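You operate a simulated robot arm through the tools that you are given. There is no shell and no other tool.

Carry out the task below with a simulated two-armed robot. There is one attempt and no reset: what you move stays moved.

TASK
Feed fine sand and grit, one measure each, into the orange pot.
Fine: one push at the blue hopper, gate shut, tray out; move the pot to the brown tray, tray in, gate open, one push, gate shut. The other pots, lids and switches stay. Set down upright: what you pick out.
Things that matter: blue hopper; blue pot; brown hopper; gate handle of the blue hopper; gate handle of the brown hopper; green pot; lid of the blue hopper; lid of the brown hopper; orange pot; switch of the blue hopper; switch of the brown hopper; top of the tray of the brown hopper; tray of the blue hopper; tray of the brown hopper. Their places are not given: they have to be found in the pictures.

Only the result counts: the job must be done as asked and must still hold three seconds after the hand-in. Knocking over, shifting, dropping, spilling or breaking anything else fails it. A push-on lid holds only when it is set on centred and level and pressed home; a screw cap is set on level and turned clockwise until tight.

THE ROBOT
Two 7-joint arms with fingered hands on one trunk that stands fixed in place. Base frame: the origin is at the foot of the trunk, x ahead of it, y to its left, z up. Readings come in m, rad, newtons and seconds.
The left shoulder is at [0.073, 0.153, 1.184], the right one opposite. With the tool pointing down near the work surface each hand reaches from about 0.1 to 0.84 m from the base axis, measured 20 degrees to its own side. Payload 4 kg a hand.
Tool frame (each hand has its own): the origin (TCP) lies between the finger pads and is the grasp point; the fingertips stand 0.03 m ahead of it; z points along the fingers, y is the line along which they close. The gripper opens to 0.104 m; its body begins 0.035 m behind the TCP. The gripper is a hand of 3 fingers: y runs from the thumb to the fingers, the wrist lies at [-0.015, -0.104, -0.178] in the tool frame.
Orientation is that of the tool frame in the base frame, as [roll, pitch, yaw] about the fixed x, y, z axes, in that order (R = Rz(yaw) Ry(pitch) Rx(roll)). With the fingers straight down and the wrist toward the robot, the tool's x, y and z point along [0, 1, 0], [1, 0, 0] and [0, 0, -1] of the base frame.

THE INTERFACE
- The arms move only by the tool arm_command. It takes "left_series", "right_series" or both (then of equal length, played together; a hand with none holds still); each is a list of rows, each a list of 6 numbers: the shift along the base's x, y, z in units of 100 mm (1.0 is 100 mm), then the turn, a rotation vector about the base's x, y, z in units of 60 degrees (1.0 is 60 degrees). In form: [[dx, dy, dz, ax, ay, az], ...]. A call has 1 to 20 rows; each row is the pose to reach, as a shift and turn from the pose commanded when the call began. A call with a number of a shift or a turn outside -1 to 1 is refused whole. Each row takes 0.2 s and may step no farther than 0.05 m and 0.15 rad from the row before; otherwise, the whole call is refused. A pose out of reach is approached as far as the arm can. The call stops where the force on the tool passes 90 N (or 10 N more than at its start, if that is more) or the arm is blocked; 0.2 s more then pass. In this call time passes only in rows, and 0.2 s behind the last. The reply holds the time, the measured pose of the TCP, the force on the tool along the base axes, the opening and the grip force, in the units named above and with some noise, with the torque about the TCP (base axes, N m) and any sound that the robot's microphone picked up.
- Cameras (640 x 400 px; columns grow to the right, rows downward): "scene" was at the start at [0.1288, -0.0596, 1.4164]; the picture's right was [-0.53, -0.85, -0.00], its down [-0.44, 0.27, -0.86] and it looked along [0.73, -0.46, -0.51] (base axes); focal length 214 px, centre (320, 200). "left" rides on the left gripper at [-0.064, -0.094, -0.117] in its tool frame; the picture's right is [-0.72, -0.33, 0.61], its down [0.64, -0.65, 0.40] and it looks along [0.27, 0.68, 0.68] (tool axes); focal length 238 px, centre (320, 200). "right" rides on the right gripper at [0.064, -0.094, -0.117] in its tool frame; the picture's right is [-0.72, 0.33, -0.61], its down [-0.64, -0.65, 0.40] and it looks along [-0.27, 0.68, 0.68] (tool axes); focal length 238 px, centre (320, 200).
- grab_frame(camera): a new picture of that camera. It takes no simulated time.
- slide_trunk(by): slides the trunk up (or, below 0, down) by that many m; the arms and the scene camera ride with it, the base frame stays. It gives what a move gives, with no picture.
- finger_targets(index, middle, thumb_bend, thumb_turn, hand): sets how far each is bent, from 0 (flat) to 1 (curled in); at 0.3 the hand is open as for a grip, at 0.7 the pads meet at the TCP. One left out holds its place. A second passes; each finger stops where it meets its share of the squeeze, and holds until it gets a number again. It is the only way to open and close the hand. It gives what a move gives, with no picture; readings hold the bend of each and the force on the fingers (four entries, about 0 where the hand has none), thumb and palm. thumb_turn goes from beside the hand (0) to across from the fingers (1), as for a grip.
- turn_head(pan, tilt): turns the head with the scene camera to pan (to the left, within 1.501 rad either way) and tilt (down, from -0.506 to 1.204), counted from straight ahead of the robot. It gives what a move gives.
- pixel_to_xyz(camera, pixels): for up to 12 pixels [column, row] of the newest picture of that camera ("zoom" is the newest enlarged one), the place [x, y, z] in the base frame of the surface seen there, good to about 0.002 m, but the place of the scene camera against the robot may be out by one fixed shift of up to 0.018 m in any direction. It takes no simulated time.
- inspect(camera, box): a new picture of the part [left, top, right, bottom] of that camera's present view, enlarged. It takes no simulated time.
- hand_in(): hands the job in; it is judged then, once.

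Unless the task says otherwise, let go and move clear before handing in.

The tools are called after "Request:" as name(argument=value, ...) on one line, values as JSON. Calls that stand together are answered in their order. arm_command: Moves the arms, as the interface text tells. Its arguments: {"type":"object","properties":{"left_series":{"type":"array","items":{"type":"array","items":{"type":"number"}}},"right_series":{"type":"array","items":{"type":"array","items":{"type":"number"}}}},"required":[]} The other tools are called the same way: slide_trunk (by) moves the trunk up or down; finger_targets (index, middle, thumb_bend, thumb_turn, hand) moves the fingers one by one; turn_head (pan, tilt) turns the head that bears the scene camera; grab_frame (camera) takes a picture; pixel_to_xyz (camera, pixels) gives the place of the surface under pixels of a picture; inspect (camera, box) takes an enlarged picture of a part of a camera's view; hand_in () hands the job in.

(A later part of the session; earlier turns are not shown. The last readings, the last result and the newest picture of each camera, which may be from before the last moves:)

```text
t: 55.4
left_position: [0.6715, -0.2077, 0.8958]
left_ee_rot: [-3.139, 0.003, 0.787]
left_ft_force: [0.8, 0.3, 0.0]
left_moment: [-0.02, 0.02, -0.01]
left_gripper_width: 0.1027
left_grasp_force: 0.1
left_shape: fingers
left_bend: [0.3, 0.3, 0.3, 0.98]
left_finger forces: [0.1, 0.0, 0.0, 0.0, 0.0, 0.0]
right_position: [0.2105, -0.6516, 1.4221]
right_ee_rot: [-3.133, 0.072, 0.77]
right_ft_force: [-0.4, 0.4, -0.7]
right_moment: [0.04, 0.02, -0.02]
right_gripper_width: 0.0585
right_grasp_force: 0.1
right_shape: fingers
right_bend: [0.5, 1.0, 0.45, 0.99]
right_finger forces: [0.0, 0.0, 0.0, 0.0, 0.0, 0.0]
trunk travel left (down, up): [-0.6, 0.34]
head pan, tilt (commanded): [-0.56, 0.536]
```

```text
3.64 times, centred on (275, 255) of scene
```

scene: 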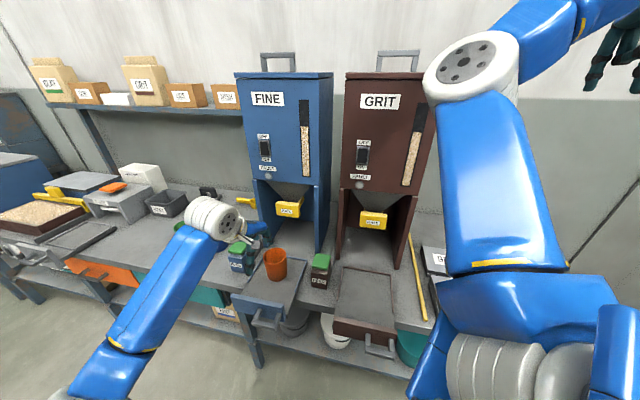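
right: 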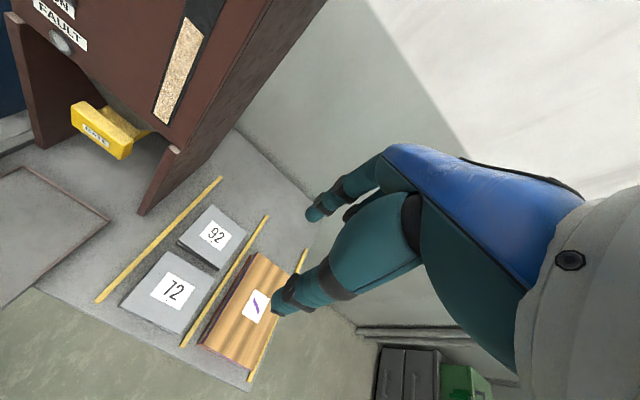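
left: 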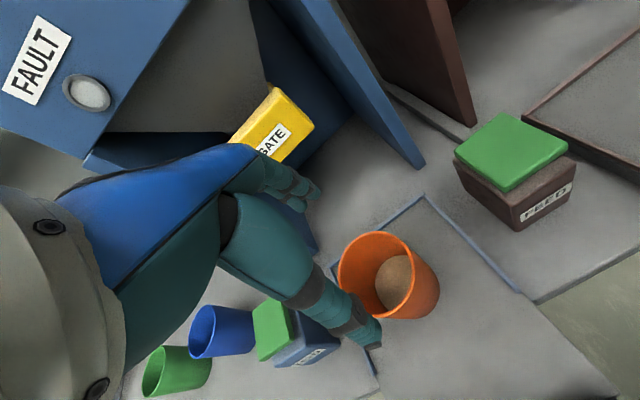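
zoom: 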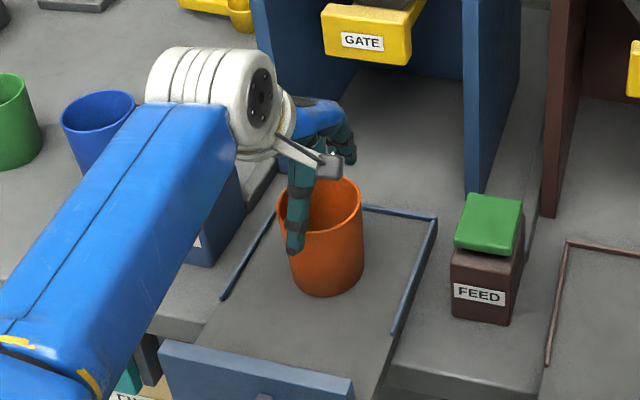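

Thumb and fingers straddle the rim properly in both views. I'll go down the last ~47 mm gently and check for contact.

Request:
arm_command(left_series=[[0, 0, -0.12, 0, 0, 0], [0, 0, -0.24, 0, 0, 0], [0, 0, -0.36, 0, 0, 0], [0, 0, -0.47, 0, 0, 0]])

Request:
inspect(camera="left", box=[250, 150, 450, 360])

Request:
inspect(camera="scene", box=[220, 200, 330, 310])

```text
t: 56.4
left_position: [0.671, -0.2079, 0.8495]
left_ee_rot: [-3.141, 0.001, 0.787]
left_ft_force: [-1.5, 0.5, 2.4]
left_moment: [0.02, 0.0, 0.01]
left_gripper_width: 0.1042
left_grasp_force: 1.2
left_shape: fingers
left_bend: [0.3, 0.3, 0.3, 0.97]
left_finger forces: [1.0, 0.1, 0.1, 0.0, 1.9, 0.0]
right_position: [0.2087, -0.651, 1.4229]
right_ee_rot: [-3.134, 0.073, 0.771]
right_ft_force: [-0.3, 0.8, -0.2]
right_moment: [-0.02, 0.0, -0.01]
right_gripper_width: 0.0582
right_grasp_force: 0.0
right_shape: fingers
right_bend: [0.5, 1.0, 0.45, 0.99]
right_finger forces: [0.0, 0.0, 0.0, 0.0, 0.0, 0.0]
trunk travel left (down, up): [-0.6, 0.34]
head pan, tilt (commanded): [-0.56, 0.536]
```

```text
1.90 times, centred on (350, 255) of left
```

zoom: 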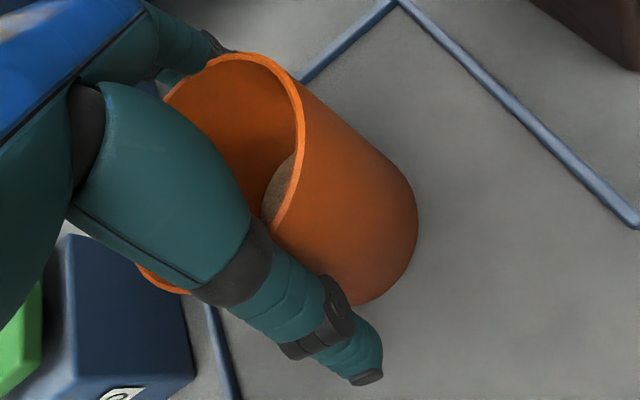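

```text
3.64 times, centred on (275, 255) of scene
```

zoom: 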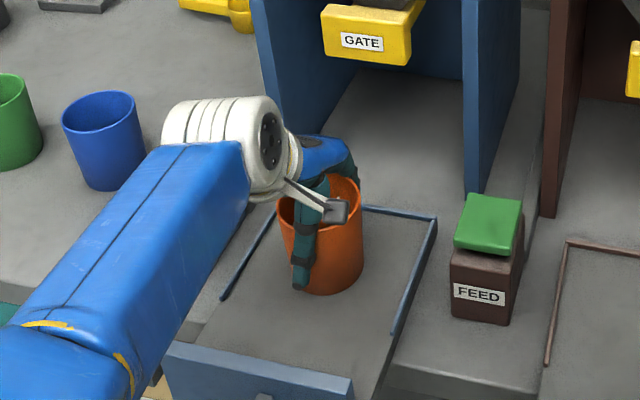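

Light contact (≈2 N up, thumb and index touching the rim area) shows I'm deep enough. I'll raise 6 mm to relieve it and then close the fingers on the pot.

Request:
arm_command(left_series=[[0, 0, 0.06, 0, 0, 0]])

Request:
finger_targets(hand="left", index=0.5, middle=0.5, thumb_bend=0.5, thumb_turn=1.0)

Request:
inspect(camera="left", box=[220, 130, 450, 360])

Request:
inspect(camera="scene", box=[220, 200, 330, 310])

```text
t: 56.8
left_position: [0.6717, -0.2075, 0.8557]
left_ee_rot: [-3.141, 0.003, 0.786]
left_ft_force: [1.0, 0.4, -0.6]
left_moment: [0.06, 0.02, 0.0]
left_gripper_width: 0.1038
left_grasp_force: 0.0
left_shape: fingers
left_bend: [0.3, 0.3, 0.3, 0.97]
left_finger forces: [0.2, 0.0, 0.1, 0.0, 0.0, 0.0]
right_position: [0.2111, -0.6515, 1.4227]
right_ee_rot: [-3.134, 0.074, 0.77]
right_ft_force: [-0.1, -0.4, 0.0]
right_moment: [-0.01, 0.03, 0.01]
right_gripper_width: 0.0585
right_grasp_force: 0.0
right_shape: fingers
right_bend: [0.5, 1.0, 0.45, 0.99]
right_finger forces: [0.0, 0.1, 0.0, 0.0, 0.0, 0.1]
trunk travel left (down, up): [-0.6, 0.34]
head pan, tilt (commanded): [-0.56, 0.536]
```

```text
t: 57.8
left_position: [0.6723, -0.2072, 0.8569]
left_ee_rot: [-3.141, -0.001, 0.788]
left_ft_force: [1.1, 0.3, 3.0]
left_moment: [-0.17, -0.19, -0.03]
left_gripper_width: 0.0801
left_grasp_force: 20.8
left_shape: fingers
left_bend: [0.38, 0.46, 0.43, 0.99]
left_finger forces: [16.6, 4.2, 0.0, 0.0, 20.2, 0.0]
right_position: [0.2097, -0.6509, 1.4228]
right_ee_rot: [-3.133, 0.072, 0.77]
right_ft_force: [-0.3, -0.2, -0.2]
right_moment: [-0.02, 0.03, 0.0]
right_gripper_width: 0.0587
right_grasp_force: 0.1
right_shape: fingers
right_bend: [0.5, 1.0, 0.45, 0.99]
right_finger forces: [0.0, 0.1, 0.0, 0.0, 0.0, 0.0]
trunk travel left (down, up): [-0.6, 0.34]
head pan, tilt (commanded): [-0.56, 0.536]
```

```text
1.74 times, centred on (335, 245) of left
```

zoom: 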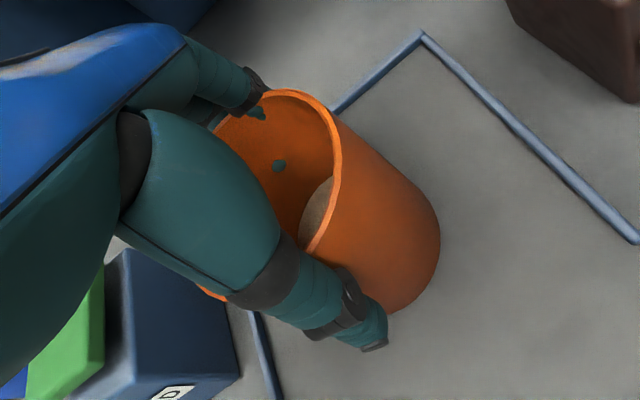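

```text
3.64 times, centred on (275, 255) of scene
```

zoom: 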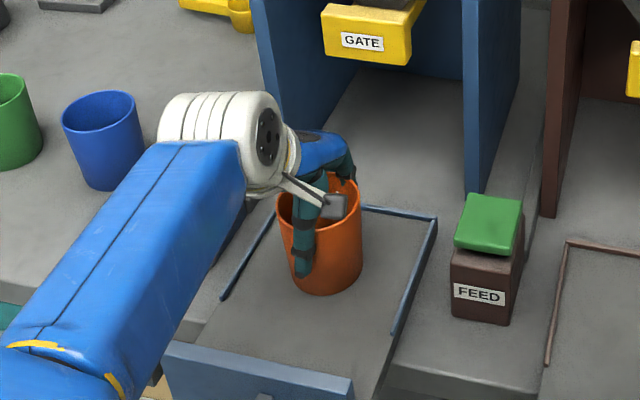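

The pot is gripped with ~20 N. I'll lift slowly a few centimetres and check it hangs upright.

Request:
arm_command(left_series=[[0, 0, 0.06, 0, 0, 0], [0, 0, 0.14, 0, 0, 0], [0, 0, 0.24, 0, 0, 0], [0, 0, 0.34, 0, 0, 0]])

Request:
inspect(camera="left", box=[220, 130, 450, 360])

Request:
inspect(camera="scene", box=[220, 200, 330, 310])

```text
t: 58.8
left_position: [0.6727, -0.2077, 0.8891]
left_ee_rot: [-3.14, 0.0, 0.789]
left_ft_force: [-0.5, -0.3, -2.3]
left_moment: [0.0, -0.04, -0.01]
left_gripper_width: 0.0796
left_grasp_force: 19.1
left_shape: fingers
left_bend: [0.38, 0.46, 0.43, 0.99]
left_finger forces: [15.0, 3.6, 0.1, 0.1, 19.7, 0.0]
right_position: [0.2091, -0.6504, 1.4224]
right_ee_rot: [-3.132, 0.073, 0.771]
right_ft_force: [-0.6, 0.0, 0.0]
right_moment: [-0.01, 0.02, 0.03]
right_gripper_width: 0.0584
right_grasp_force: 0.0
right_shape: fingers
right_bend: [0.5, 1.0, 0.45, 0.99]
right_finger forces: [0.1, 0.1, 0.1, 0.1, 0.1, 0.0]
trunk travel left (down, up): [-0.6, 0.34]
head pan, tilt (commanded): [-0.56, 0.536]
```

```text
1.74 times, centred on (335, 245) of left
```

zoom: 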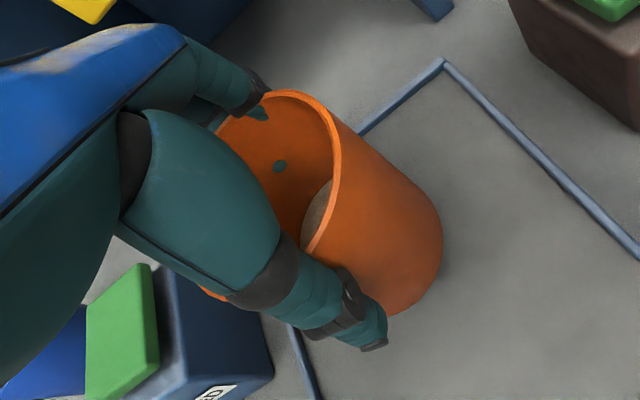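

```text
3.64 times, centred on (275, 255) of scene
```

zoom: 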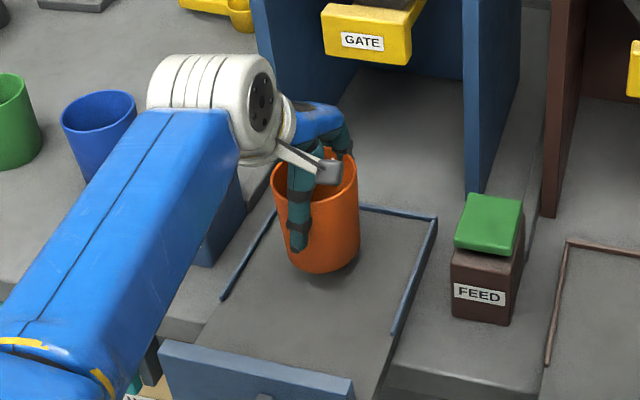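

The pot hangs upright with ~2.3 N of weight. I'll lift it clear above the brown FEED box height.

Request:
arm_command(left_series=[[0, 0, 0.15, 0, 0, 0], [0, 0, 0.32, 0, 0, 0], [0, 0, 0.5, 0, 0, 0], [0, 0, 0.68, 0, 0, 0], [0, 0, 0.84, 0, 0, 0], [0, 0, 0.95, 0, 0, 0]])

Request:
arm_command(left_series=[[-0.1, -0.1, 0, 0, 0, 0], [-0.22, -0.22, 0, 0, 0, 0], [-0.36, -0.36, 0, 0, 0, 0], [-0.5, -0.5, 0, 0, 0, 0], [-0.62, -0.62, 0, 0, 0, 0], [-0.7, -0.7, 0, 0, 0, 0]])

Request:
grab_frame(camera="scene")

Request:
grab_frame(camera="left")

```text
t: 60.1
left_position: [0.6724, -0.2055, 0.9846]
left_ee_rot: [-3.14, 0.0, 0.789]
left_ft_force: [0.5, -0.4, -2.0]
left_moment: [0.0, -0.01, 0.01]
left_gripper_width: 0.0796
left_grasp_force: 19.0
left_shape: fingers
left_bend: [0.38, 0.46, 0.43, 0.99]
left_finger forces: [15.0, 3.5, 0.0, 0.0, 19.4, 0.0]
right_position: [0.2105, -0.651, 1.423]
right_ee_rot: [-3.132, 0.072, 0.772]
right_ft_force: [-0.2, 0.6, 0.2]
right_moment: [0.01, -0.01, 0.02]
right_gripper_width: 0.0585
right_grasp_force: 0.1
right_shape: fingers
right_bend: [0.5, 1.0, 0.45, 0.99]
right_finger forces: [0.1, 0.1, 0.0, 0.1, 0.1, 0.0]
trunk travel left (down, up): [-0.6, 0.34]
head pan, tilt (commanded): [-0.56, 0.536]
```

```text
t: 61.8
left_position: [0.6243, -0.2529, 0.9924]
left_ee_rot: [3.132, -0.017, 0.825]
left_ft_force: [0.2, 0.7, -1.1]
left_moment: [0.0, -0.02, 0.01]
left_gripper_width: 0.0792
left_grasp_force: 18.9
left_shape: fingers
left_bend: [0.38, 0.47, 0.43, 0.99]
left_finger forces: [14.9, 3.6, 0.1, 0.0, 19.3, 0.0]
right_position: [0.2087, -0.6477, 1.4245]
right_ee_rot: [-3.136, 0.073, 0.769]
right_ft_force: [-0.2, 0.2, -0.4]
right_moment: [0.0, 0.0, -0.01]
right_gripper_width: 0.0586
right_grasp_force: 0.1
right_shape: fingers
right_bend: [0.5, 1.0, 0.45, 0.99]
right_finger forces: [0.0, 0.0, 0.0, 0.0, 0.0, 0.0]
trunk travel left (down, up): [-0.6, 0.34]
head pan, tilt (commanded): [-0.56, 0.536]
stopped in row 6 (left hand): the arm was blocked; the commanded pose is now the measured one
```

```text
taken
```

scene: 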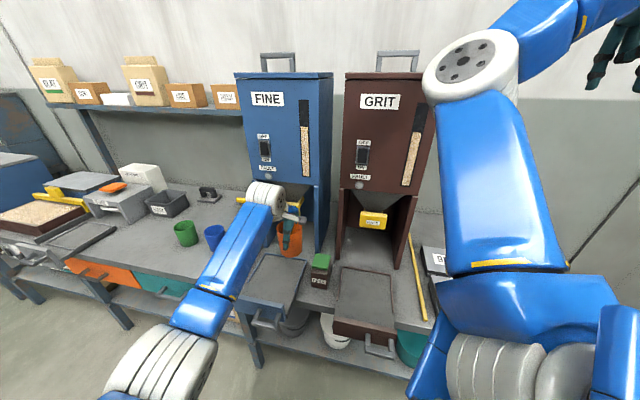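

```text
taken
```

left: 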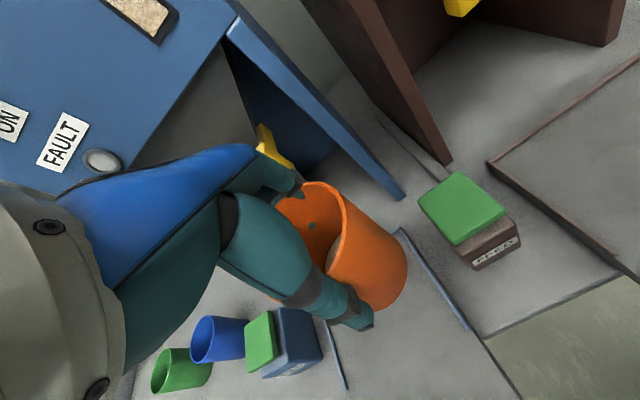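

The left arm hit a joint limit at (0.624,-0.253) while heading 45° right; the pot is still held level. Since the pot is round, I'll yaw the hand back toward straight-ahead to relieve the limit before continuing.

Request:
arm_command(left_series=[[-0.02, -0.02, 0, -0.003, 0.009, 0.1], [-0.04, -0.04, 0, -0.006, 0.018, 0.2], [-0.06, -0.06, 0, -0.006, 0.018, 0.3], [-0.08, -0.08, 0, -0.006, 0.018, 0.4]])

Request:
grab_frame(camera="scene")

```text
t: 63.0
left_position: [0.6497, -0.2146, 0.9893]
left_ee_rot: [3.136, -0.039, 1.316]
left_ft_force: [-0.3, 2.0, -3.0]
left_moment: [0.03, 0.03, 0.0]
left_gripper_width: 0.0793
left_grasp_force: 18.8
left_shape: fingers
left_bend: [0.39, 0.47, 0.43, 0.99]
left_finger forces: [15.1, 3.5, 0.1, 0.1, 19.2, 0.0]
right_position: [0.2066, -0.6457, 1.4254]
right_ee_rot: [-3.138, 0.073, 0.769]
right_ft_force: [0.5, -0.6, 0.6]
right_moment: [-0.02, 0.02, -0.03]
right_gripper_width: 0.0587
right_grasp_force: 0.1
right_shape: fingers
right_bend: [0.5, 1.0, 0.45, 0.99]
right_finger forces: [0.0, 0.1, 0.0, 0.0, 0.1, 0.0]
trunk travel left (down, up): [-0.6, 0.34]
head pan, tilt (commanded): [-0.56, 0.536]
stopped in row 4 (left hand): the arm was blocked; the commanded pose is now the measured one
```

```text
taken
```

scene: 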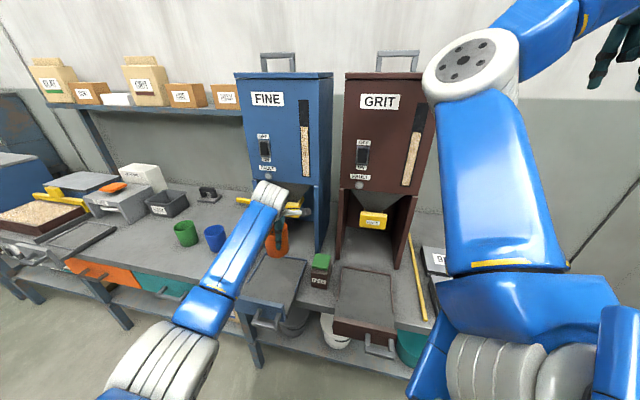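

Yawing made it worse, and the right hand's reading also drifted ~6 mm, which suggests the left arm's elbow or forearm is pressing on something. I'll check where the left elbow and forearm are relative to the bench.

Request:
pixel_to_xyz(camera="scene", pixels=[[150, 370], [190, 350], [205, 310], [235, 255], [265, 200], [130, 390], [215, 340], [240, 285], [262, 190]])

Request:
inspect(camera="scene", box=[90, 180, 330, 400])

Request:
grab_frame(camera="right")

```text
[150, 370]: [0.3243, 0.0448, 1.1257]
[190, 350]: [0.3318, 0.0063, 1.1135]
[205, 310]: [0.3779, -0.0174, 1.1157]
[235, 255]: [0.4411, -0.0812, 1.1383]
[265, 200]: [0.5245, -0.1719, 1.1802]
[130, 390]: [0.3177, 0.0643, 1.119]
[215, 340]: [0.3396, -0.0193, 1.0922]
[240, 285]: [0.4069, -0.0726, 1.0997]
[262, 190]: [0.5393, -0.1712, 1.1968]
```

```text
1.82 times, centred on (210, 290) of scene
```

zoom: 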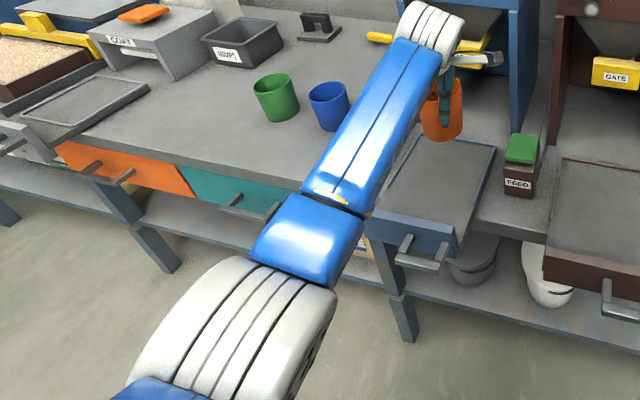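

```text
taken
```

right: 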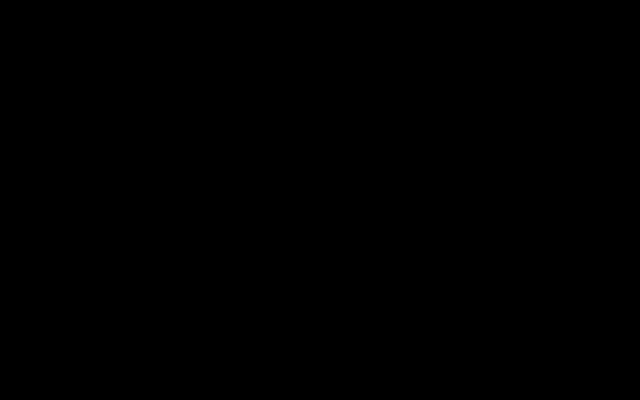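

The left elbow is at about (0.32,0.03,1.1), far above the bench, so nothing on the bench is touched. I'll look down toward the robot's own chest to see whether the two arms touch each other.

Request:
turn_head(pan=-0.2, tilt=1.15)

Request:
grab_frame(camera="scene")

```text
t: 64.0
left_position: [0.649, -0.215, 0.988]
left_ee_rot: [3.137, -0.038, 1.317]
left_ft_force: [0.4, 0.0, -2.4]
left_moment: [-0.04, 0.02, -0.01]
left_gripper_width: 0.079
left_grasp_force: 19.4
left_shape: fingers
left_bend: [0.39, 0.47, 0.43, 0.99]
left_finger forces: [15.1, 3.5, 0.1, 0.0, 19.3, 0.0]
right_position: [0.2061, -0.6447, 1.4256]
right_ee_rot: [-3.139, 0.073, 0.77]
right_ft_force: [0.8, -0.1, -0.4]
right_moment: [0.03, 0.03, 0.04]
right_gripper_width: 0.0582
right_grasp_force: 0.1
right_shape: fingers
right_bend: [0.5, 1.0, 0.45, 0.99]
right_finger forces: [0.1, 0.0, 0.0, 0.1, 0.0, 0.1]
trunk travel left (down, up): [-0.6, 0.34]
head pan, tilt (commanded): [-0.201, 1.15]
```

```text
taken
```

scene: 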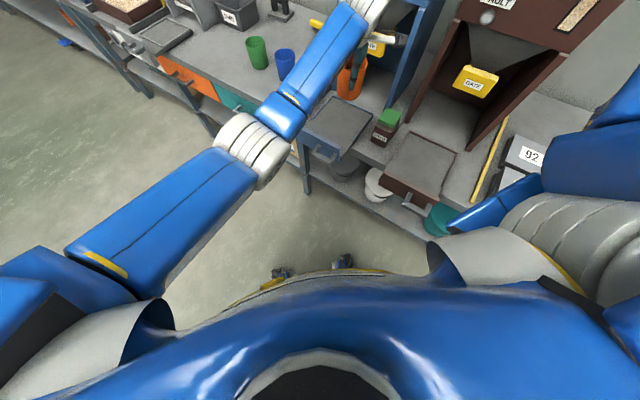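

The arms aren't touching; the left shoulder simply can't cross further right. I'll return the pot upright to its spot on the blue tray and use the right arm for the transfer, first undoing the last turn.

Request:
arm_command(left_series=[[0.04, 0.02, 0, 0, 0, -0.1], [0.08, 0.03, 0, 0, 0, -0.2], [0.12, 0.05, 0, 0, 0, -0.3], [0.17, 0.07, 0, 0, 0, -0.4], [0.23, 0.09, 0, 0, 0, -0.507]])

Request:
turn_head(pan=-0.4, tilt=0.7)

Request:
grab_frame(camera="scene")

Request:
grab_frame(camera="left")

```text
t: 65.2
left_position: [0.6713, -0.208, 0.9884]
left_ee_rot: [3.137, -0.037, 0.781]
left_ft_force: [-0.2, 0.2, -2.1]
left_moment: [-0.01, -0.02, -0.01]
left_gripper_width: 0.0791
left_grasp_force: 19.0
left_shape: fingers
left_bend: [0.39, 0.47, 0.43, 0.99]
left_finger forces: [15.0, 3.3, 0.0, 0.1, 18.9, 0.1]
right_position: [0.2073, -0.6465, 1.4253]
right_ee_rot: [-3.138, 0.073, 0.771]
right_ft_force: [0.2, -0.6, -1.1]
right_moment: [0.0, 0.03, 0.0]
right_gripper_width: 0.0584
right_grasp_force: 0.1
right_shape: fingers
right_bend: [0.5, 1.0, 0.45, 0.99]
right_finger forces: [0.0, 0.1, 0.0, 0.1, 0.0, 0.0]
trunk travel left (down, up): [-0.6, 0.34]
head pan, tilt (commanded): [-0.201, 1.15]
```

```text
t: 66.1
left_position: [0.6703, -0.2073, 0.9888]
left_ee_rot: [3.137, -0.037, 0.782]
left_ft_force: [0.8, -0.3, -2.4]
left_moment: [0.0, 0.01, 0.02]
left_gripper_width: 0.0791
left_grasp_force: 18.4
left_shape: fingers
left_bend: [0.39, 0.47, 0.43, 0.99]
left_finger forces: [15.0, 3.3, 0.1, 0.1, 18.9, 0.0]
right_position: [0.2068, -0.6463, 1.4256]
right_ee_rot: [-3.14, 0.073, 0.769]
right_ft_force: [0.1, 0.3, -0.1]
right_moment: [0.01, 0.01, 0.0]
right_gripper_width: 0.0585
right_grasp_force: 0.0
right_shape: fingers
right_bend: [0.5, 1.0, 0.45, 0.99]
right_finger forces: [0.0, 0.1, 0.0, 0.1, 0.1, 0.0]
trunk travel left (down, up): [-0.6, 0.34]
head pan, tilt (commanded): [-0.4, 0.7]
```

```text
taken
```

scene: 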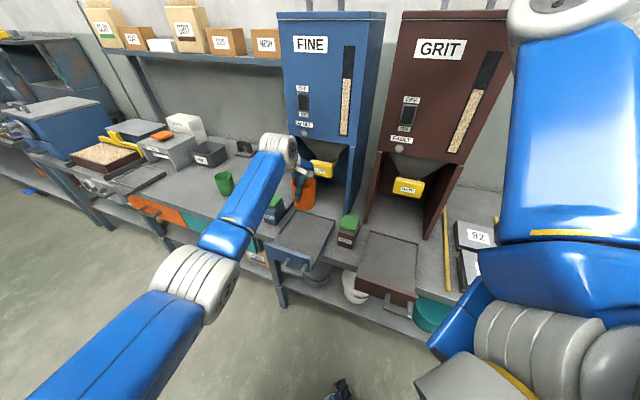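

```text
taken
```

left: 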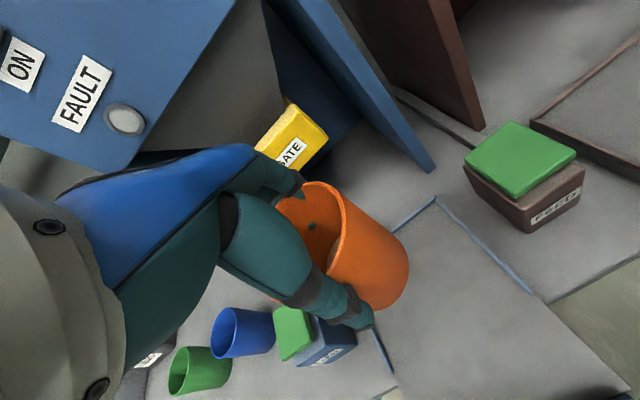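

Back over the tray at (0.671,-0.208,0.989) with the pot tilted only ~2°. I'll level the hand and lower the pot most of the way.

Request:
arm_command(left_series=[[0.01, 0.0, -0.1, -0.0218, 0.0282, 0], [0.01, 0.0, -0.3, -0.0218, 0.0282, 0], [0.01, 0.0, -0.5, -0.0218, 0.0282, 0], [0.01, 0.0, -0.7, -0.0218, 0.0282, 0], [0.01, 0.0, -0.9, -0.0218, 0.0282, 0], [0.01, 0.0, -1.0, -0.0218, 0.0282, 0]])

Request:
inspect(camera="scene", box=[230, 130, 380, 280])

```text
t: 67.5
left_position: [0.6705, -0.2087, 0.8895]
left_ee_rot: [3.14, -0.001, 0.781]
left_ft_force: [-0.3, -0.3, -2.4]
left_moment: [0.0, -0.02, -0.03]
left_gripper_width: 0.0794
left_grasp_force: 19.0
left_shape: fingers
left_bend: [0.39, 0.47, 0.43, 0.99]
left_finger forces: [15.0, 3.3, 0.1, 0.0, 18.6, 0.0]
right_position: [0.2067, -0.6452, 1.4255]
right_ee_rot: [-3.139, 0.072, 0.769]
right_ft_force: [-0.5, 0.2, 0.0]
right_moment: [-0.04, 0.0, -0.02]
right_gripper_width: 0.0584
right_grasp_force: 0.0
right_shape: fingers
right_bend: [0.5, 1.0, 0.45, 0.99]
right_finger forces: [0.0, 0.1, 0.0, 0.0, 0.1, 0.1]
trunk travel left (down, up): [-0.6, 0.34]
head pan, tilt (commanded): [-0.4, 0.7]
```

```text
2.67 times, centred on (305, 205) of scene
```

zoom: 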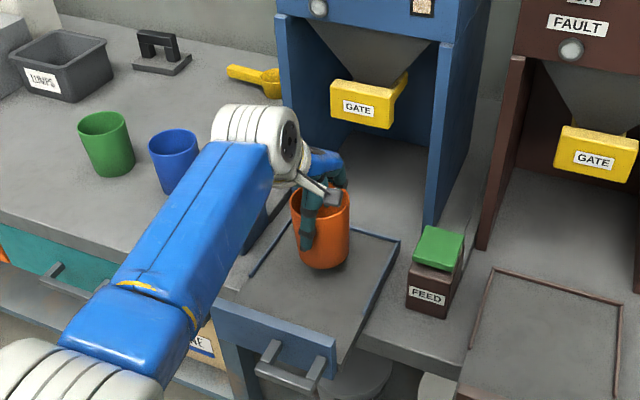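

The pot is level and ~32 mm above the tray. I'll lower it the last bit slowly until it touches.

Request:
arm_command(left_series=[[0, 0, -0.1, 0, 0, 0], [0, 0, -0.2, 0, 0, 0], [0, 0, -0.27, 0, 0, 0], [0, 0, -0.31, 0, 0, 0], [0, 0, -0.335, 0, 0, 0]])

Request:
inspect(camera="scene", box=[230, 130, 380, 280])

```text
t: 68.7
left_position: [0.6719, -0.2109, 0.8579]
left_ee_rot: [3.136, 0.0, 0.785]
left_ft_force: [-0.7, -0.5, 6.6]
left_moment: [-0.12, -0.18, -0.02]
left_gripper_width: 0.0788
left_grasp_force: 20.7
left_shape: fingers
left_bend: [0.39, 0.47, 0.43, 0.99]
left_finger forces: [17.6, 4.4, 0.0, 0.0, 19.8, 0.0]
right_position: [0.2035, -0.6451, 1.4264]
right_ee_rot: [-3.14, 0.073, 0.77]
right_ft_force: [-0.3, 0.6, 0.5]
right_moment: [0.0, -0.01, 0.0]
right_gripper_width: 0.0587
right_grasp_force: 0.1
right_shape: fingers
right_bend: [0.5, 1.0, 0.45, 0.99]
right_finger forces: [0.1, 0.0, 0.0, 0.1, 0.0, 0.1]
trunk travel left (down, up): [-0.6, 0.34]
head pan, tilt (commanded): [-0.4, 0.7]
```

```text
2.67 times, centred on (305, 205) of scene
```

zoom: 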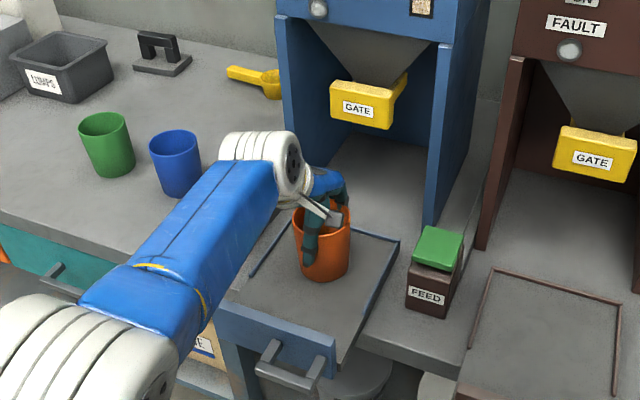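

The pot is resting on the tray (force +6.6 N). I'll release it and lift straight up.

Request:
finger_targets(hand="left", index=0.3, middle=0.3, thumb_bend=0.3, thumb_turn=1.0)

Request:
arm_command(left_series=[[0, 0, 0.1, 0, 0, 0], [0, 0, 0.25, 0, 0, 0], [0, 0, 0.4, 0, 0, 0], [0, 0, 0.6, 0, 0, 0], [0, 0, 0.8, 0, 0, 0], [0, 0, 1.0, 0, 0, 0]])

Request:
grab_frame(camera="left")

Request:
grab_frame(camera="scene")

```text
t: 69.7
left_position: [0.6724, -0.2098, 0.8547]
left_ee_rot: [3.141, 0.0, 0.782]
left_ft_force: [-0.1, 0.6, -0.2]
left_moment: [0.01, -0.01, 0.01]
left_gripper_width: 0.1031
left_grasp_force: 0.1
left_shape: fingers
left_bend: [0.3, 0.3, 0.3, 0.97]
left_finger forces: [0.2, 0.0, 0.0, 0.0, 0.2, 0.1]
right_position: [0.2074, -0.6453, 1.4246]
right_ee_rot: [-3.138, 0.074, 0.769]
right_ft_force: [1.1, -0.1, -0.8]
right_moment: [-0.02, -0.03, 0.04]
right_gripper_width: 0.0584
right_grasp_force: 0.0
right_shape: fingers
right_bend: [0.5, 1.0, 0.45, 0.99]
right_finger forces: [0.0, 0.0, 0.0, 0.0, 0.1, 0.0]
trunk travel left (down, up): [-0.6, 0.34]
head pan, tilt (commanded): [-0.4, 0.7]
```

```text
t: 71.1
left_position: [0.6735, -0.2105, 0.9559]
left_ee_rot: [-3.141, 0.0, 0.783]
left_ft_force: [-0.9, -0.1, -0.4]
left_moment: [0.0, 0.0, 0.01]
left_gripper_width: 0.1031
left_grasp_force: 0.1
left_shape: fingers
left_bend: [0.3, 0.3, 0.3, 0.97]
left_finger forces: [0.1, 0.0, 0.0, 0.1, 0.1, 0.0]
right_position: [0.207, -0.6462, 1.4256]
right_ee_rot: [-3.138, 0.074, 0.77]
right_ft_force: [0.5, 0.3, 0.4]
right_moment: [0.01, -0.01, -0.03]
right_gripper_width: 0.0586
right_grasp_force: 0.0
right_shape: fingers
right_bend: [0.5, 1.0, 0.45, 0.99]
right_finger forces: [0.0, 0.1, 0.1, 0.0, 0.0, 0.0]
trunk travel left (down, up): [-0.6, 0.34]
head pan, tilt (commanded): [-0.4, 0.7]
```

```text
taken
```

left: 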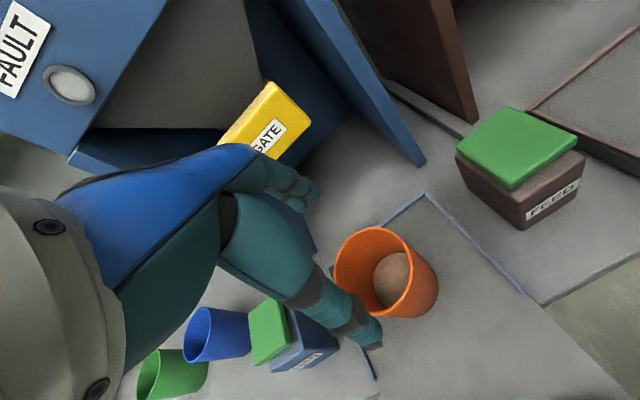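

```text
taken
```

scene: 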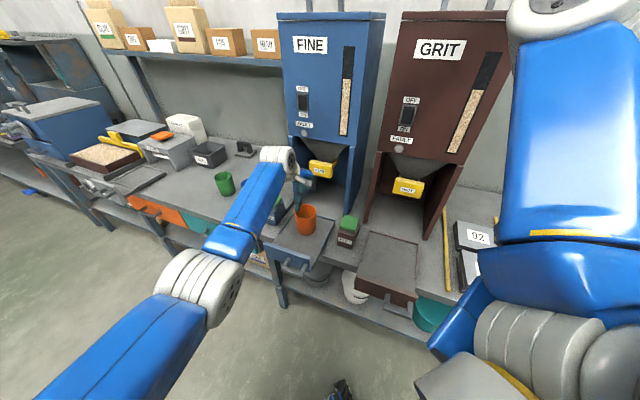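

The pot stands upright on the blue tray with its sand. I'll withdraw the left arm to its side while starting to unwind the right arm by yawing its hand inward.

Request:
arm_command(left_series=[[0, 0.05, 0.2, 0, 0, 0], [-0.1, 0.2, 0.4, 0, 0, 0], [-0.25, 0.45, 0.6, 0, 0, 0], [-0.4, 0.7, 0.8, 0, 0, 0], [-0.5, 1.0, 0.9, 0, 0, 0]], right_series=[[0.1, 0.08, -0.12, 0, 0, 0.12], [0.2, 0.16, -0.24, 0, 0, 0.24], [0.3, 0.24, -0.36, 0, 0, 0.36], [0.4, 0.32, -0.48, 0, 0, 0.48], [0.5, 0.4, -0.6, 0, 0, 0.6]])

Request:
arm_command(left_series=[[-0.1, 0.2, 0.1, 0, 0, 0.1], [-0.2, 0.4, 0.2, 0, 0, 0.2], [-0.3, 0.6, 0.3, 0, 0, 0.3], [-0.4, 0.8, 0.4, 0, 0, 0.4], [-0.5, 1.0, 0.5, 0, 0, 0.5]], right_series=[[0.1, 0.08, -0.1, 0, 0, 0.12], [0.2, 0.16, -0.2, 0, 0, 0.24], [0.3, 0.24, -0.3, 0, 0, 0.36], [0.4, 0.32, -0.4, 0, 0, 0.48], [0.5, 0.4, -0.5, 0, 0, 0.6]])

Request:
grab_frame(camera="scene")

```text
t: 72.3
left_position: [0.62, -0.1059, 1.046]
left_ee_rot: [3.141, 0.002, 0.781]
left_ft_force: [-0.7, -0.4, -1.1]
left_moment: [0.0, -0.01, -0.02]
left_gripper_width: 0.1031
left_grasp_force: 0.1
left_shape: fingers
left_bend: [0.3, 0.3, 0.3, 0.97]
left_finger forces: [0.0, 0.0, 0.0, 0.1, 0.0, 0.0]
right_position: [0.2562, -0.6038, 1.3654]
right_ee_rot: [-3.139, 0.073, 1.399]
right_ft_force: [-1.1, -0.2, -0.3]
right_moment: [0.0, 0.03, -0.03]
right_gripper_width: 0.0584
right_grasp_force: 0.1
right_shape: fingers
right_bend: [0.5, 1.0, 0.45, 0.99]
right_finger forces: [0.1, 0.1, 0.0, 0.1, 0.0, 0.1]
trunk travel left (down, up): [-0.6, 0.34]
head pan, tilt (commanded): [-0.4, 0.7]
```

```text
t: 73.5
left_position: [0.5715, -0.0087, 1.0931]
left_ee_rot: [-3.141, 0.0, 1.306]
left_ft_force: [0.0, 0.2, 0.6]
left_moment: [0.0, 0.01, -0.01]
left_gripper_width: 0.1032
left_grasp_force: 0.0
left_shape: fingers
left_bend: [0.3, 0.3, 0.3, 0.97]
left_finger forces: [0.0, 0.0, 0.0, 0.0, 0.0, 0.0]
right_position: [0.3051, -0.5639, 1.3194]
right_ee_rot: [-3.139, 0.073, 2.028]
right_ft_force: [-0.4, -0.2, 0.2]
right_moment: [-0.01, 0.0, -0.02]
right_gripper_width: 0.0585
right_grasp_force: 0.1
right_shape: fingers
right_bend: [0.5, 1.0, 0.45, 0.99]
right_finger forces: [0.0, 0.0, 0.1, 0.0, 0.0, 0.0]
trunk travel left (down, up): [-0.6, 0.34]
head pan, tilt (commanded): [-0.4, 0.7]
```

```text
taken
```

scene: 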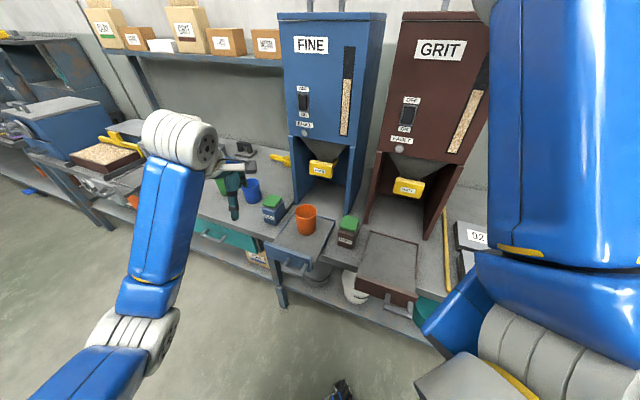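

The right upper arm is now swinging up (elbow above the picture), as hoped. I'll continue the inward yaw and keep withdrawing the left arm.

Request:
arm_command(left_series=[[-0.1, 0.2, 0.1, 0, 0, 0.05], [-0.2, 0.4, 0.2, 0, 0, 0.1], [-0.3, 0.6, 0.3, 0, 0, 0.15], [-0.4, 0.8, 0.4, 0, 0, 0.2], [-0.5, 1.0, 0.5, 0, 0, 0.25]], right_series=[[0.05, 0.05, -0.05, 0, 0, 0.12], [0.1, 0.1, -0.1, 0, 0, 0.24], [0.15, 0.15, -0.15, 0, 0, 0.36], [0.2, 0.2, -0.2, 0, 0, 0.48], [0.25, 0.25, -0.25, 0, 0, 0.6]])

Request:
grab_frame(camera="scene")

Request:
grab_frame(camera="right")

```text
t: 74.7
left_position: [0.5215, 0.092, 1.1482]
left_ee_rot: [3.14, 0.0, 1.57]
left_ft_force: [-0.2, -0.2, -1.0]
left_moment: [0.0, 0.02, -0.03]
left_gripper_width: 0.103
left_grasp_force: 0.1
left_shape: fingers
left_bend: [0.3, 0.3, 0.3, 0.97]
left_finger forces: [0.0, 0.0, 0.0, 0.0, 0.1, 0.0]
right_position: [0.3307, -0.541, 1.292]
right_ee_rot: [-3.14, 0.074, 2.656]
right_ft_force: [0.3, 0.1, 0.1]
right_moment: [0.01, -0.01, -0.02]
right_gripper_width: 0.0587
right_grasp_force: 0.0
right_shape: fingers
right_bend: [0.5, 1.0, 0.45, 0.99]
right_finger forces: [0.1, 0.0, 0.0, 0.0, 0.0, 0.0]
trunk travel left (down, up): [-0.6, 0.34]
head pan, tilt (commanded): [-0.4, 0.7]
```

```text
taken
```

scene: 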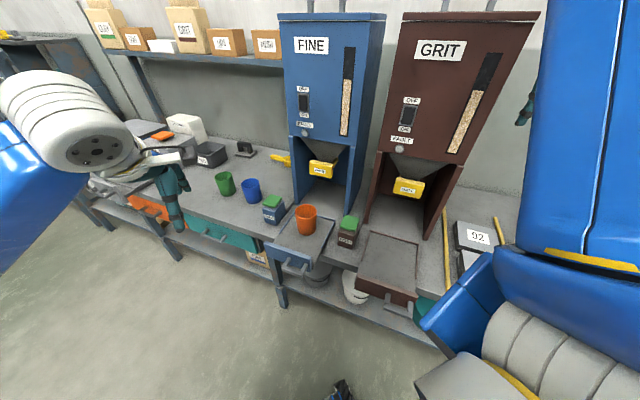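

```text
taken
```

right: 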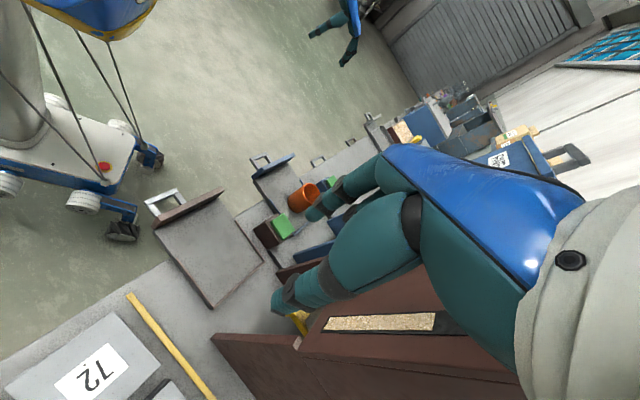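

The upper arm is moving rightward out of the view. I'll glance at the right arm to see where its elbow is now.

Request:
turn_head(pan=-1.0, tilt=0.3)

Request:
grab_frame(camera="scene")

Request:
pixel_to_xyz(camera="scene", pixels=[[320, 200], [400, 100], [450, 150], [350, 120], [500, 250], [300, 100]])

```text
t: 75.7
left_position: [0.5224, 0.0925, 1.1471]
left_ee_rot: [3.142, 0.001, 1.567]
left_ft_force: [-0.3, 0.0, 0.0]
left_moment: [0.01, 0.04, 0.02]
left_gripper_width: 0.1031
left_grasp_force: 0.1
left_shape: fingers
left_bend: [0.3, 0.3, 0.3, 0.97]
left_finger forces: [0.0, 0.0, 0.0, 0.1, 0.1, 0.1]
right_position: [0.3301, -0.5415, 1.2924]
right_ee_rot: [-3.14, 0.072, 2.651]
right_ft_force: [-0.2, 0.2, 0.3]
right_moment: [0.02, 0.01, -0.01]
right_gripper_width: 0.0585
right_grasp_force: 0.1
right_shape: fingers
right_bend: [0.5, 1.0, 0.45, 0.99]
right_finger forces: [0.1, 0.0, 0.1, 0.0, 0.1, 0.0]
trunk travel left (down, up): [-0.6, 0.34]
head pan, tilt (commanded): [-1.0, 0.3]
```

```text
taken
```

scene: 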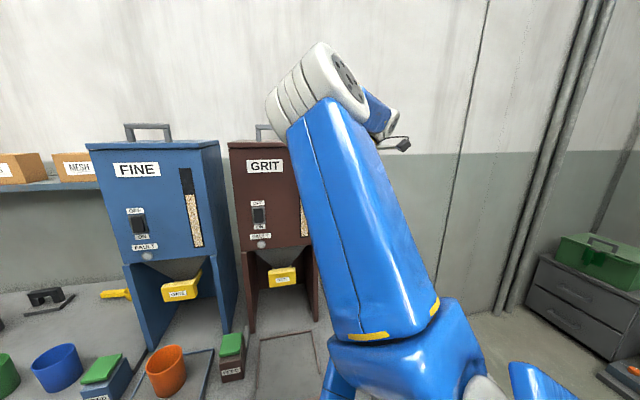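

```text
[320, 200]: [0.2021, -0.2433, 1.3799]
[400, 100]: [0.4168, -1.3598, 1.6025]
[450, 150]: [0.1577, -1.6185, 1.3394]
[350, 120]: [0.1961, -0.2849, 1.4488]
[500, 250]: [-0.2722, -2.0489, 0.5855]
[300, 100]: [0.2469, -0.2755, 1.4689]
```

The elbow is now up at about (0.25,-0.28,1.47) and heading over to the outside. I'll continue the yaw and lower the hand slightly.

Request:
arm_command(right_series=[[-0.05, 0.0, -0.1, 0, 0, 0.12], [-0.1, 0.0, -0.2, 0, 0, 0.24], [-0.15, 0.0, -0.3, 0, 0, 0.36], [-0.2, 0.0, -0.4, 0, 0, 0.48], [-0.25, 0.0, -0.5, 0, 0, 0.6]])

Request:
grab_frame(camera="scene")

```text
t: 76.9
left_position: [0.5193, 0.091, 1.1487]
left_ee_rot: [3.138, -0.002, 1.567]
left_ft_force: [-0.5, -0.1, 0.3]
left_moment: [-0.02, -0.02, 0.01]
left_gripper_width: 0.1034
left_grasp_force: 0.1
left_shape: fingers
left_bend: [0.3, 0.3, 0.3, 0.97]
left_finger forces: [0.0, 0.0, 0.1, 0.0, 0.1, 0.2]
right_position: [0.3049, -0.5412, 1.2408]
right_ee_rot: [-3.141, 0.076, -2.999]
right_ft_force: [-0.1, 0.5, -0.6]
right_moment: [-0.01, -0.01, 0.01]
right_gripper_width: 0.0584
right_grasp_force: 0.0
right_shape: fingers
right_bend: [0.5, 1.0, 0.45, 0.99]
right_finger forces: [0.1, 0.0, 0.1, 0.1, 0.0, 0.0]
trunk travel left (down, up): [-0.6, 0.34]
head pan, tilt (commanded): [-1.0, 0.3]
```

```text
taken
```

scene: 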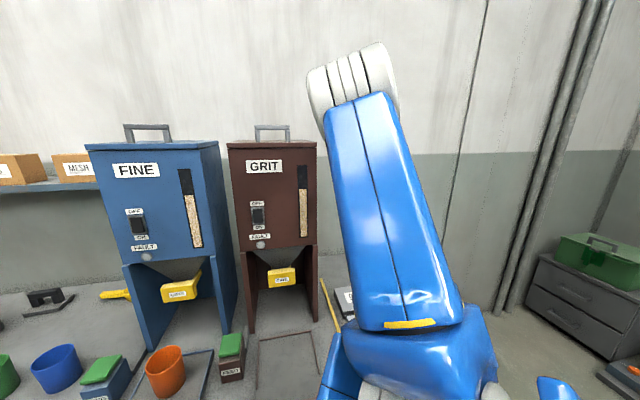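

The elbow keeps moving outward. I'll yaw it another step.

Request:
arm_command(right_series=[[-0.05, -0.04, -0.1, 0, 0, 0.12], [-0.1, -0.08, -0.2, 0, 0, 0.24], [-0.15, -0.12, -0.3, 0, 0, 0.36], [-0.2, -0.16, -0.4, 0, 0, 0.48], [-0.25, -0.2, -0.5, 0, 0, 0.6]])

Request:
grab_frame(camera="scene")

```text
t: 78.1
left_position: [0.5236, 0.1026, 1.1454]
left_ee_rot: [3.142, 0.008, 1.57]
left_ft_force: [-0.5, 0.3, -0.5]
left_moment: [-0.01, 0.02, -0.02]
left_gripper_width: 0.1031
left_grasp_force: 0.1
left_shape: fingers
left_bend: [0.3, 0.3, 0.3, 0.97]
left_finger forces: [0.0, 0.0, 0.0, 0.0, 0.0, 0.0]
right_position: [0.4036, -0.4834, 1.2379]
right_ee_rot: [-3.13, 0.054, -2.558]
right_ft_force: [-0.2, 0.4, 0.0]
right_moment: [0.0, 0.05, 0.04]
right_gripper_width: 0.0585
right_grasp_force: 0.0
right_shape: fingers
right_bend: [0.5, 1.0, 0.45, 0.99]
right_finger forces: [0.0, 0.1, 0.0, 0.1, 0.0, 0.0]
right hand out of reach, approached as far as the arm can: row 2, 3, 4, 5
trunk travel left (down, up): [-0.6, 0.34]
head pan, tilt (commanded): [-1.0, 0.3]
```

```text
taken
```

scene: 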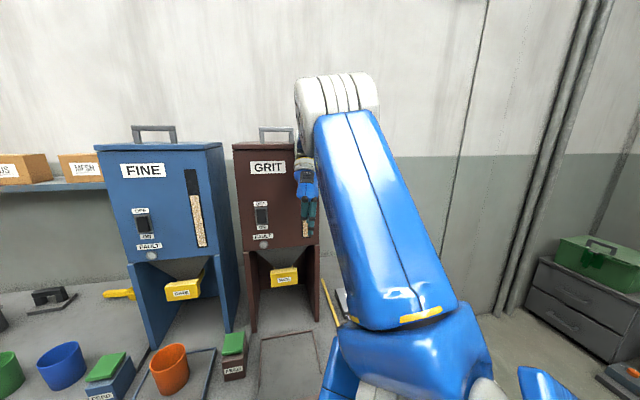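

The last step went out of reach and the hand swung toward the brown hopper (TCP at (0.404,-0.483)), so the wrist may be close to the hopper front. I'll undo that yaw and pull back outward.

Request:
arm_command(right_series=[[0.0, 0.04, 0.1, 0, 0, -0.12], [0.0, 0.08, 0.2, 0, 0, -0.24], [0.0, 0.12, 0.3, 0, 0, -0.36], [0.0, 0.16, 0.4, 0, 0, -0.48], [0.0, 0.2, 0.5, 0, 0, -0.6]])

Request:
grab_frame(camera="scene")

```text
t: 79.3
left_position: [0.5212, 0.0911, 1.1474]
left_ee_rot: [3.142, 0.0, 1.566]
left_ft_force: [-0.4, 0.6, -0.8]
left_moment: [-0.03, 0.0, 0.0]
left_gripper_width: 0.1031
left_grasp_force: 0.1
left_shape: fingers
left_bend: [0.3, 0.3, 0.3, 0.97]
left_finger forces: [0.1, 0.0, 0.0, 0.1, 0.0, 0.1]
right_position: [0.4028, -0.472, 1.2823]
right_ee_rot: [-3.138, 0.062, 3.09]
right_ft_force: [1.4, 0.5, 0.0]
right_moment: [-0.01, -0.02, -0.04]
right_gripper_width: 0.0584
right_grasp_force: 0.0
right_shape: fingers
right_bend: [0.5, 1.0, 0.45, 0.99]
right_finger forces: [0.1, 0.1, 0.0, 0.0, 0.1, 0.0]
trunk travel left (down, up): [-0.6, 0.34]
head pan, tilt (commanded): [-1.0, 0.3]
```

```text
taken
```

scene: 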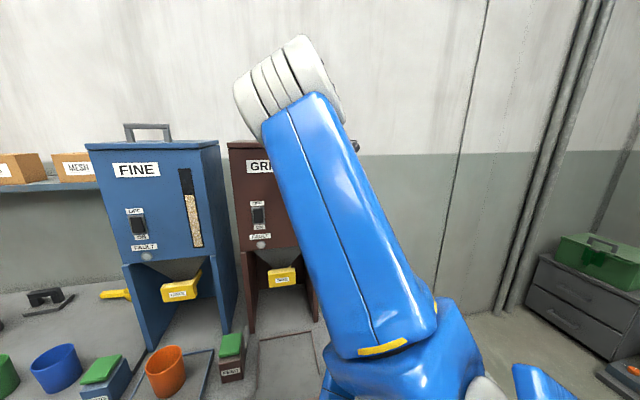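

The hoppers, gates and pot look unmoved. Elbow-up is workable, so I'll turn the right hand back to a forward heading in stages while moving the left hand further away, then test reaching the pot with the right hand.

Request:
arm_command(left_series=[[-0.1, 0.2, 0, 0, 0, 0], [-0.2, 0.4, 0, 0, 0, 0], [-0.3, 0.6, 0, 0, 0, 0], [-0.4, 0.8, 0, 0, 0, 0], [-0.5, 1.0, 0, 0, 0, 0]], right_series=[[0, 0, 0, 0, 0, -0.12], [0, 0, 0, 0, 0, -0.24], [0, 0, 0, 0, 0, -0.36], [0, 0, 0, 0, 0, -0.48], [0, 0, 0, 0, 0, -0.6]])

Request:
arm_command(left_series=[[-0.1, 0.2, 0, 0, 0, 0], [-0.2, 0.4, 0, 0, 0, 0], [-0.3, 0.6, 0, 0, 0, 0], [-0.4, 0.8, 0, 0, 0, 0], [-0.5, 1.0, 0, 0, 0, 0]], right_series=[[0, 0, 0, 0, 0, -0.12], [0, 0, 0, 0, 0, -0.24], [0, 0, 0, 0, 0, -0.36], [0, 0, 0, 0, 0, -0.48], [0, 0, 0, 0, 0, -0.6]])

Request:
grab_frame(camera="scene")

```text
t: 80.5
left_position: [0.4713, 0.1947, 1.1477]
left_ee_rot: [3.141, 0.0, 1.565]
left_ft_force: [-0.6, -0.2, -0.1]
left_moment: [0.0, -0.05, 0.03]
left_gripper_width: 0.103
left_grasp_force: 0.0
left_shape: fingers
left_bend: [0.3, 0.3, 0.3, 0.97]
left_finger forces: [0.0, 0.1, 0.1, 0.0, 0.1, 0.0]
right_position: [0.4011, -0.4681, 1.2834]
right_ee_rot: [-3.134, 0.063, 2.465]
right_ft_force: [1.3, 0.0, 0.5]
right_moment: [-0.02, 0.01, -0.02]
right_gripper_width: 0.0584
right_grasp_force: 0.0
right_shape: fingers
right_bend: [0.5, 1.0, 0.45, 0.99]
right_finger forces: [0.1, 0.0, 0.0, 0.0, 0.0, 0.0]
trunk travel left (down, up): [-0.6, 0.34]
head pan, tilt (commanded): [-1.0, 0.3]
```

```text
t: 81.7
left_position: [0.4192, 0.296, 1.147]
left_ee_rot: [3.14, 0.002, 1.563]
left_ft_force: [0.1, 0.1, -0.2]
left_moment: [0.01, -0.02, 0.0]
left_gripper_width: 0.1031
left_grasp_force: 0.1
left_shape: fingers
left_bend: [0.3, 0.3, 0.3, 0.97]
left_finger forces: [0.0, 0.0, 0.0, 0.0, 0.0, 0.1]
right_position: [0.4015, -0.4671, 1.2846]
right_ee_rot: [-3.136, 0.062, 1.836]
right_ft_force: [0.9, 0.6, -0.5]
right_moment: [-0.02, 0.01, -0.01]
right_gripper_width: 0.0587
right_grasp_force: 0.0
right_shape: fingers
right_bend: [0.5, 1.0, 0.45, 0.99]
right_finger forces: [0.0, 0.1, 0.0, 0.1, 0.0, 0.0]
trunk travel left (down, up): [-0.6, 0.34]
head pan, tilt (commanded): [-1.0, 0.3]
```

```text
taken
```

scene: 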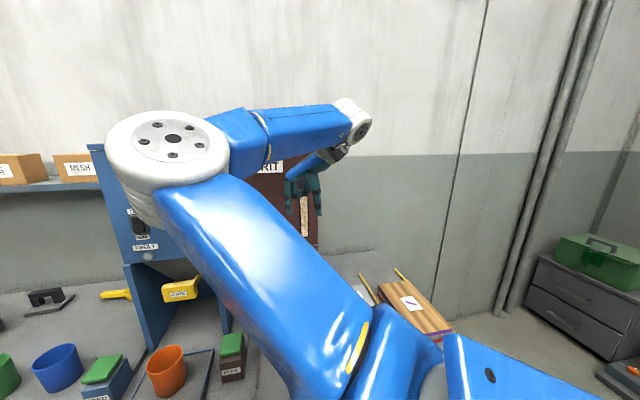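

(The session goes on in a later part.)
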